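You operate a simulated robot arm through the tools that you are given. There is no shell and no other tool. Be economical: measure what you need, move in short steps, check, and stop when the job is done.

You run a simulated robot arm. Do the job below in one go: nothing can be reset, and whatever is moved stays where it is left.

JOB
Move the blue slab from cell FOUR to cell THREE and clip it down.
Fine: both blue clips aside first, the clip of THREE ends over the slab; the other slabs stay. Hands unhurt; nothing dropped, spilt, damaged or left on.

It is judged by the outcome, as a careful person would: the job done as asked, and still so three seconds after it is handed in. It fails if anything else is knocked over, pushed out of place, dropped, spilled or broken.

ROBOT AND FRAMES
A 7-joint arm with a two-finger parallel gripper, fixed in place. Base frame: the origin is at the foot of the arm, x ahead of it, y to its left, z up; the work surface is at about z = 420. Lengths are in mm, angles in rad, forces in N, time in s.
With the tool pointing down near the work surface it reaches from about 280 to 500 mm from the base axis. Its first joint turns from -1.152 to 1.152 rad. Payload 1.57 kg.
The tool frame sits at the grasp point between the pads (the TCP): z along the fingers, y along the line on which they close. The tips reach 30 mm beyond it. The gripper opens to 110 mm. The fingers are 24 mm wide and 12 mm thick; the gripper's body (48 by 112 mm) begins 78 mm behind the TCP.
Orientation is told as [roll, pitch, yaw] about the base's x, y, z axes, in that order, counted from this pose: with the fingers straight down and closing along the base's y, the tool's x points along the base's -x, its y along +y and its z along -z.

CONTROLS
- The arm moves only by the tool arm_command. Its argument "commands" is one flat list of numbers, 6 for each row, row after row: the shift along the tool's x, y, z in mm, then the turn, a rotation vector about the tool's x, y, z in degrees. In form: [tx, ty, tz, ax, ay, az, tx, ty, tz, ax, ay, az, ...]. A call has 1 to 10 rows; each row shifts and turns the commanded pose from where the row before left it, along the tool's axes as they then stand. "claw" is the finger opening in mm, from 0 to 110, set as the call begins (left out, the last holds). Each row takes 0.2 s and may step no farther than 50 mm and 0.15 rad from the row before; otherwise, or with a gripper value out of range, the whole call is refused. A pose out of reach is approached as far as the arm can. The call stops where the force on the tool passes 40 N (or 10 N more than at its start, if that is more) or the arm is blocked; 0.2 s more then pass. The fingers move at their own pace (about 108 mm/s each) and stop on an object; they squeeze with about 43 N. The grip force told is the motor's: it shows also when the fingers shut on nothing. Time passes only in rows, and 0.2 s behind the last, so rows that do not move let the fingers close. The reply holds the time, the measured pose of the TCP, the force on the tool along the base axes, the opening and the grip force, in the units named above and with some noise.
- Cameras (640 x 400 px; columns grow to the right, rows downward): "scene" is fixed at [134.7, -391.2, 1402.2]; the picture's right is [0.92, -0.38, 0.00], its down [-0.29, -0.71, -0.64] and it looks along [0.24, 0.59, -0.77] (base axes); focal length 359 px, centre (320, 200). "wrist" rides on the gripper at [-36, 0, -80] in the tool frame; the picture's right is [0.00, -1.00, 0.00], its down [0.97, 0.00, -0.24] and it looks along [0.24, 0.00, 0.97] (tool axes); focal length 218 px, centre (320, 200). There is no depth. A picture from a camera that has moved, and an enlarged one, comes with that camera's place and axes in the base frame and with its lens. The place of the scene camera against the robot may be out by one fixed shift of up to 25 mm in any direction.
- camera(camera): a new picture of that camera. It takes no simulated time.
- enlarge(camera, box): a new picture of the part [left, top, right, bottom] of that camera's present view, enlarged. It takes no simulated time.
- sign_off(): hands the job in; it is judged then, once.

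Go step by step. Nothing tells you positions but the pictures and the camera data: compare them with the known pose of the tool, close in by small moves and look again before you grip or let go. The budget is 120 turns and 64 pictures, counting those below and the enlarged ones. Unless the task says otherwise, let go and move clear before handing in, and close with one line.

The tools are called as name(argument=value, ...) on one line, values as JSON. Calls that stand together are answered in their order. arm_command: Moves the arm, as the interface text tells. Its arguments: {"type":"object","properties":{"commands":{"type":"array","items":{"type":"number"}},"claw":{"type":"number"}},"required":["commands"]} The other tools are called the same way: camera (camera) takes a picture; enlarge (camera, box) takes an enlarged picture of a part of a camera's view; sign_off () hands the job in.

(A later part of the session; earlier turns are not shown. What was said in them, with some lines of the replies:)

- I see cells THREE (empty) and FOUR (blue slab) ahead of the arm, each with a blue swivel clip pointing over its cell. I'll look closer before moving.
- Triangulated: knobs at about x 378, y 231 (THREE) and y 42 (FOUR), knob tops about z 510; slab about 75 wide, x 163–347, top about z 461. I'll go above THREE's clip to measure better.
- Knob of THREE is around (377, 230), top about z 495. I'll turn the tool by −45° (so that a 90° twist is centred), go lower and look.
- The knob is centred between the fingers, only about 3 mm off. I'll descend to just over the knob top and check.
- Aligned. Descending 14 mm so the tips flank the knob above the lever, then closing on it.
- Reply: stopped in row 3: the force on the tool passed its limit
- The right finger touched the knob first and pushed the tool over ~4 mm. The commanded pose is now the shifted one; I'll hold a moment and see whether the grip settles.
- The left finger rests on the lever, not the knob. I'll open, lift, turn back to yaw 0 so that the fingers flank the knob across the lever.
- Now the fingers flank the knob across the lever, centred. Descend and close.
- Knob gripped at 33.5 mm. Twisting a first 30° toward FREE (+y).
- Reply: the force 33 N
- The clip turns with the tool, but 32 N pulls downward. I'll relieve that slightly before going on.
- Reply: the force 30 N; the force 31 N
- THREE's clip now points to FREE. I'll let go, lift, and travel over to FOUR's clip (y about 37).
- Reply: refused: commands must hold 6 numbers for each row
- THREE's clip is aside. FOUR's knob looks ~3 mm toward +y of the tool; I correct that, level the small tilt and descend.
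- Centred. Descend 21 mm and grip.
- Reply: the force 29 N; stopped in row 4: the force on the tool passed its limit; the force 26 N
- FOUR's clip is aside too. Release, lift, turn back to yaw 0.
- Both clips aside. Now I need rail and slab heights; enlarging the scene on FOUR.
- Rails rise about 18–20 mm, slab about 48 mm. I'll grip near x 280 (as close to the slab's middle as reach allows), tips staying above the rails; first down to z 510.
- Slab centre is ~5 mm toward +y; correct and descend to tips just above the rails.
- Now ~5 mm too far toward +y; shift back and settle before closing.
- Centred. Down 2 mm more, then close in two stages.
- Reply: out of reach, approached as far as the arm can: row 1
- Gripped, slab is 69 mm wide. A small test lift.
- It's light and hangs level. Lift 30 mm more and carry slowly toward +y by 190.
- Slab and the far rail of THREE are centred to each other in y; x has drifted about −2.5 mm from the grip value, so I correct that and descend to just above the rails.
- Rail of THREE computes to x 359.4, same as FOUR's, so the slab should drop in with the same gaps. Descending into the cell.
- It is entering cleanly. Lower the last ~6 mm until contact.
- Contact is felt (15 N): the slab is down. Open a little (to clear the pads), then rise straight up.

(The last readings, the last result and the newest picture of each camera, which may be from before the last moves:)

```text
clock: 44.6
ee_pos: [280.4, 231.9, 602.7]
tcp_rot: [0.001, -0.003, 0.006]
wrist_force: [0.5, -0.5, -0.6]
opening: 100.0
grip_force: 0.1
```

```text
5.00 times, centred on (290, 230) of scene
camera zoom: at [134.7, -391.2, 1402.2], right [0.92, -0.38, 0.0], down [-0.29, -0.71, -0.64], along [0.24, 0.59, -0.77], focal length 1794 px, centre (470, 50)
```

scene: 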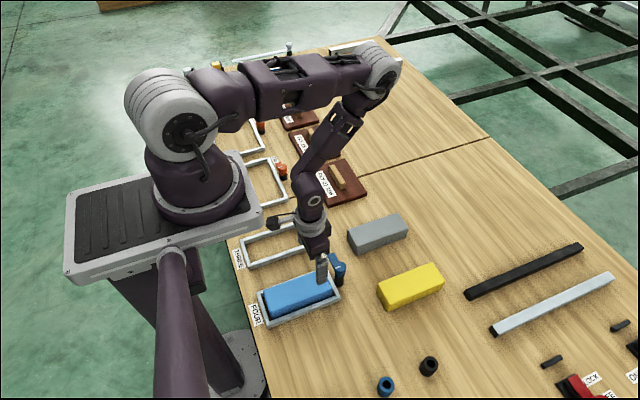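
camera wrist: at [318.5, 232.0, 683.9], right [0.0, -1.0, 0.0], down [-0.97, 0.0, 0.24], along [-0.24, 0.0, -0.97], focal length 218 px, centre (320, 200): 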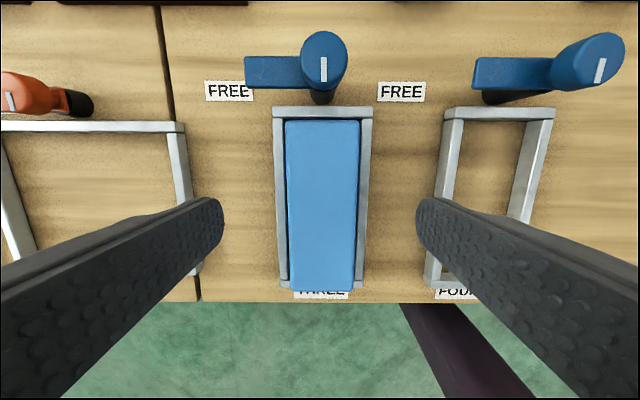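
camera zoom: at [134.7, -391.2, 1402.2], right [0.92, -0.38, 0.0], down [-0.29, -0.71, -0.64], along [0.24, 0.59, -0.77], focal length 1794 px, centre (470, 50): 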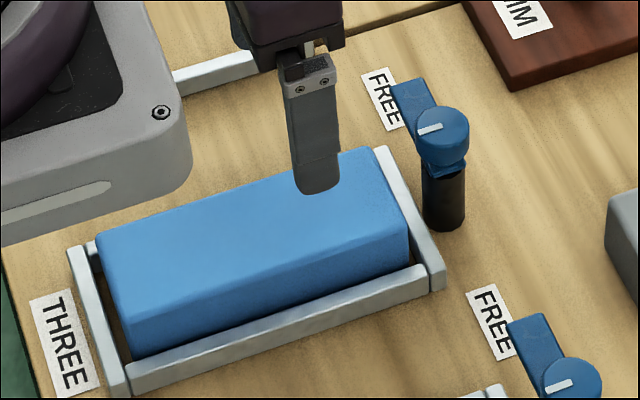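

Slab is seated in THREE. Back to THREE's knob with yaw −90°.

arm_command(commands=[-31.5, -0.7, 0, 0, 0, 0, -31.5, -0.7, 0, 0, 0, 0, -31.5, -0.7, 0, 0, 0, 0, 0, 0, 0, 0, 0, 8.5, 0, 0, 0, 0, 0, 8.5, 0, 0, 0, 0, 0, 8.5, 0, 0, 0, 0, 0, 8.5, 0, 0, 0, 0, 0, 8.5], claw=60)

arm_command(commands=[0, 0, 0, 0, 0, 8.5, 0, 0, 0, 0, 0, 8.5, 0, 0, 0, 0, 0, 8.5, 0, 0, 0, 0, 0, 8.5, 0, 0, 0, 0, 0, 8.5, 0, 0, 0, 0, 0, 5, 0, 0, 25, 0, 0, 0, 0, 0, 25, 0, 0, 0, 0, 0, 25, 0, 0, 0, 0, 0, 0, 0, 0, 0])

camera(camera="wrist")

```text
clock: 46.4
ee_pos: [376.9, 228.2, 602.6]
tcp_rot: [0.002, -0.001, -0.74]
wrist_force: [0.3, 0.1, -0.1]
opening: 60.0
grip_force: 0.1
```

```text
clock: 48.6
ee_pos: [377.8, 228.2, 528.9]
tcp_rot: [0.002, 0.001, -1.567]
wrist_force: [0.4, -0.1, 0.1]
opening: 60.1
grip_force: 0.0
```

```text
24 pictures are left
camera wrist: at [379.7, 192.1, 610.0], right [-1.0, 0.0, 0.0], down [0.0, 0.97, 0.24], along [0.0, 0.24, -0.97], focal length 218 px, centre (320, 200)
```

wrist: 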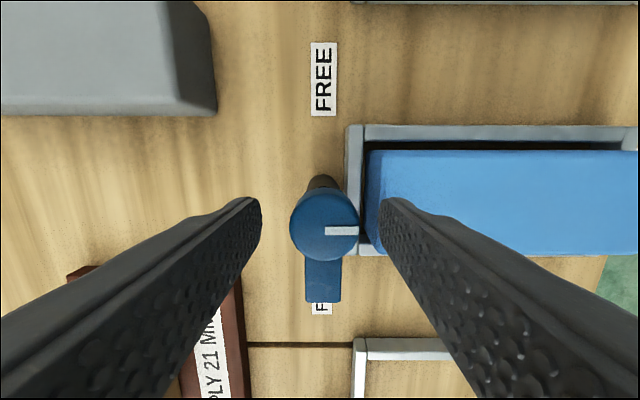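

Knob is ~2 mm toward −x of the tool; correct, narrow to 46 mm (so the finger misses the slab) and descend to z 508.

arm_command(commands=[0.5, -2, 0, 0, 0, 0, 0, 0, 0, 0, 0, 0, 0, 0, 7, 0, 0, 0, 0, 0, 7, 0, 0, 0, 0, 0, 6, 0, 0, 0, 0, 0, 0, 0, 0, 0], claw=46)

camera(camera="wrist")

```text
clock: 50.0
ee_pos: [375.4, 227.0, 507.5]
tcp_rot: [0.002, 0.0, -1.567]
wrist_force: [0.4, 0.8, -0.9]
opening: 46.0
grip_force: 0.1
```

```text
23 pictures are left
camera wrist: at [376.7, 192.0, 589.0], right [-1.0, 0.0, 0.0], down [0.0, 0.97, 0.24], along [0.0, 0.24, -0.97], focal length 218 px, centre (320, 200)
```

wrist: 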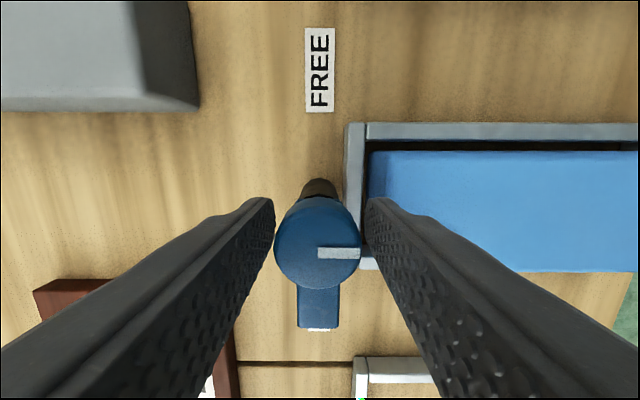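

arm_command(commands=[1, 0.7, 0, 0, 0, 0, 0, 0, 0, 0, 0, 0])

arm_command(commands=[0, 0, 0, 0, 0, 0, 0, 0, 0, 0, 0, 0, 0, 0, 0, 0, 0, 0], claw=25)

arm_command(commands=[0, 0, 0, 0, 0, -7.5, 0, 0, 0, 0, 0, -7.5, 0, 0, 0, 0, 0, -7.5])

```text
clock: 50.6
ee_pos: [377.5, 229.6, 508.7]
tcp_rot: [0.002, 0.001, -1.565]
wrist_force: [-0.4, 0.3, -0.3]
opening: 45.9
grip_force: 0.1
```

```text
clock: 51.4
ee_pos: [376.3, 228.8, 507.7]
tcp_rot: [0.002, 0.0, -1.568]
wrist_force: [-0.2, -0.2, 0.1]
opening: 33.4
grip_force: 41.7
```

```text
clock: 52.2
ee_pos: [375.4, 230.3, 507.9]
tcp_rot: [0.004, 0.0, -1.173]
wrist_force: [2.7, 3.2, -23.5]
opening: 33.2
grip_force: 40.9
```

arm_command(commands=[0, 0, 0.4, 0, 0, -7.5, 0, 0, 0, 0, 0, -7.5, 0, 0, 0, 0, 0, -7.5])

arm_command(commands=[0, 0, 0, 0, 0, -7.5, 0, 0, 0, 0, 0, -7.5, 0, 0, 0, 0, 0, -7.5])

camera(camera="wrist")

```text
clock: 53.0
ee_pos: [375.1, 229.7, 508.1]
tcp_rot: [0.004, 0.0, -0.78]
wrist_force: [-1.6, 7.9, -2.1]
opening: 33.2
grip_force: 41.3
```

```text
clock: 53.8
ee_pos: [375.0, 230.2, 508.0]
tcp_rot: [0.001, 0.0, -0.387]
wrist_force: [-16.0, 9.5, 25.3]
opening: 33.4
grip_force: 41.4
```

```text
22 pictures are left
camera wrist: at [410.8, 216.0, 588.9], right [-0.38, -0.93, 0.0], down [-0.9, 0.37, 0.24], along [-0.22, 0.09, -0.97], focal length 218 px, centre (320, 200)
```

wrist: 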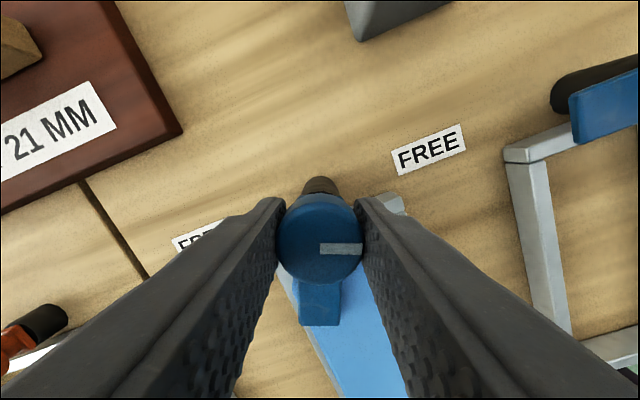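

Lever passes over the slab freely. Finishing the last 22°.

arm_command(commands=[0, 0, -0.3, 0, 0, -7.5, 0, 0, 0, 0, 0, -7.5, 0, 0, 0, 0, 0, -7.2, 0, 0, 0, 0, 0, 0])

camera(camera="wrist")

```text
clock: 54.8
ee_pos: [376.0, 230.0, 507.0]
tcp_rot: [0.0, -0.003, 0.002]
wrist_force: [-9.7, 2.2, 28.4]
opening: 33.4
grip_force: 41.4
```

```text
21 pictures are left
camera wrist: at [413.5, 229.7, 588.6], right [0.0, -1.0, 0.0], down [-0.97, 0.0, 0.24], along [-0.24, 0.0, -0.97], focal length 218 px, centre (320, 200)
```

wrist: 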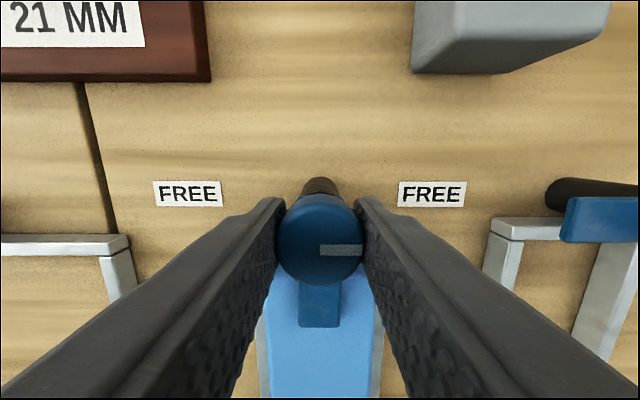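

The clip lies over the slab. Release, lift clear and check.

arm_command(commands=[0, 0, -0.4, 0, 0, 0, 0, 0, 0, 0, 0, 0], claw=60)

arm_command(commands=[0, 0, -15, 0, 0, 0, 0, 0, -35, 0, 0, 0, 0, 0, -45, 0, 0, 0, 0, 0, -45, 0, 0, 0, 0, 0, 0, 0, 0, 0])

camera(camera="wrist")

camera(camera="scene")

enlarge(camera="scene", box=[220, 190, 380, 340])

```text
clock: 55.4
ee_pos: [378.1, 228.5, 508.3]
tcp_rot: [-0.001, -0.001, -0.001]
wrist_force: [0.1, 0.6, 0.6]
opening: 60.0
grip_force: 0.1
```

```text
clock: 56.6
ee_pos: [377.0, 229.6, 647.5]
tcp_rot: [0.001, -0.002, -0.001]
wrist_force: [0.3, 0.1, -0.9]
opening: 59.8
grip_force: 0.0
```

```text
20 pictures are left
camera wrist: at [414.5, 229.5, 729.9], right [0.0, -1.0, 0.0], down [-0.97, 0.0, 0.24], along [-0.24, 0.0, -0.97], focal length 218 px, centre (320, 200)
```

wrist: 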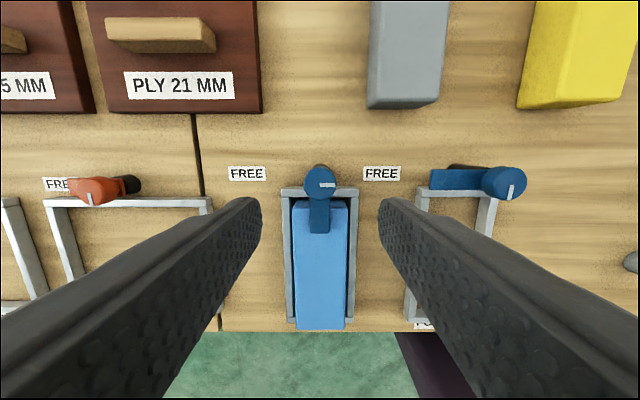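

```text
19 pictures are left
```

scene: 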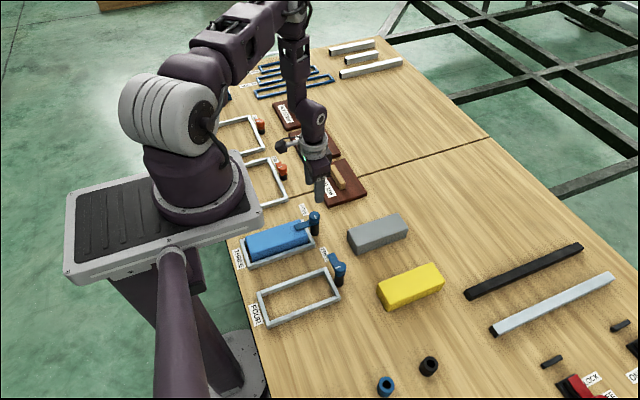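

```text
2.67 times, centred on (300, 265) of scene
camera zoom: at [134.7, -391.2, 1402.2], right [0.92, -0.38, 0.0], down [-0.29, -0.71, -0.64], along [0.24, 0.59, -0.77], focal length 957 px, centre (373, 27)
```

zoom: 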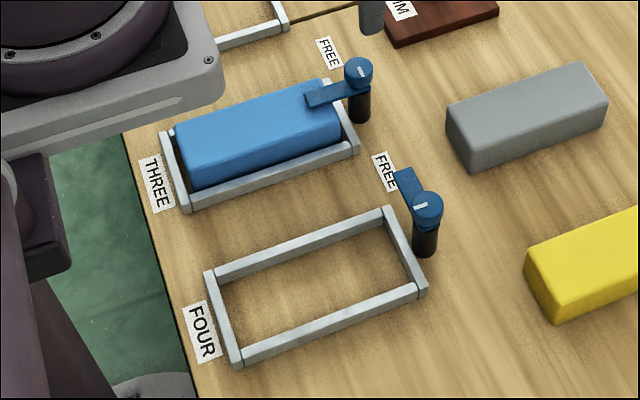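

The slab sits in THREE with its clip over it, FOUR is empty with its clip aside, everything else is in place, and the arm is clear. I'm handing in.

sign_off()

```text
The job is handed in.
```

The blue slab is now in cell THREE with that cell's clip over it. FOUR is empty with its clip still turned to FREE, and the other slabs were not moved.
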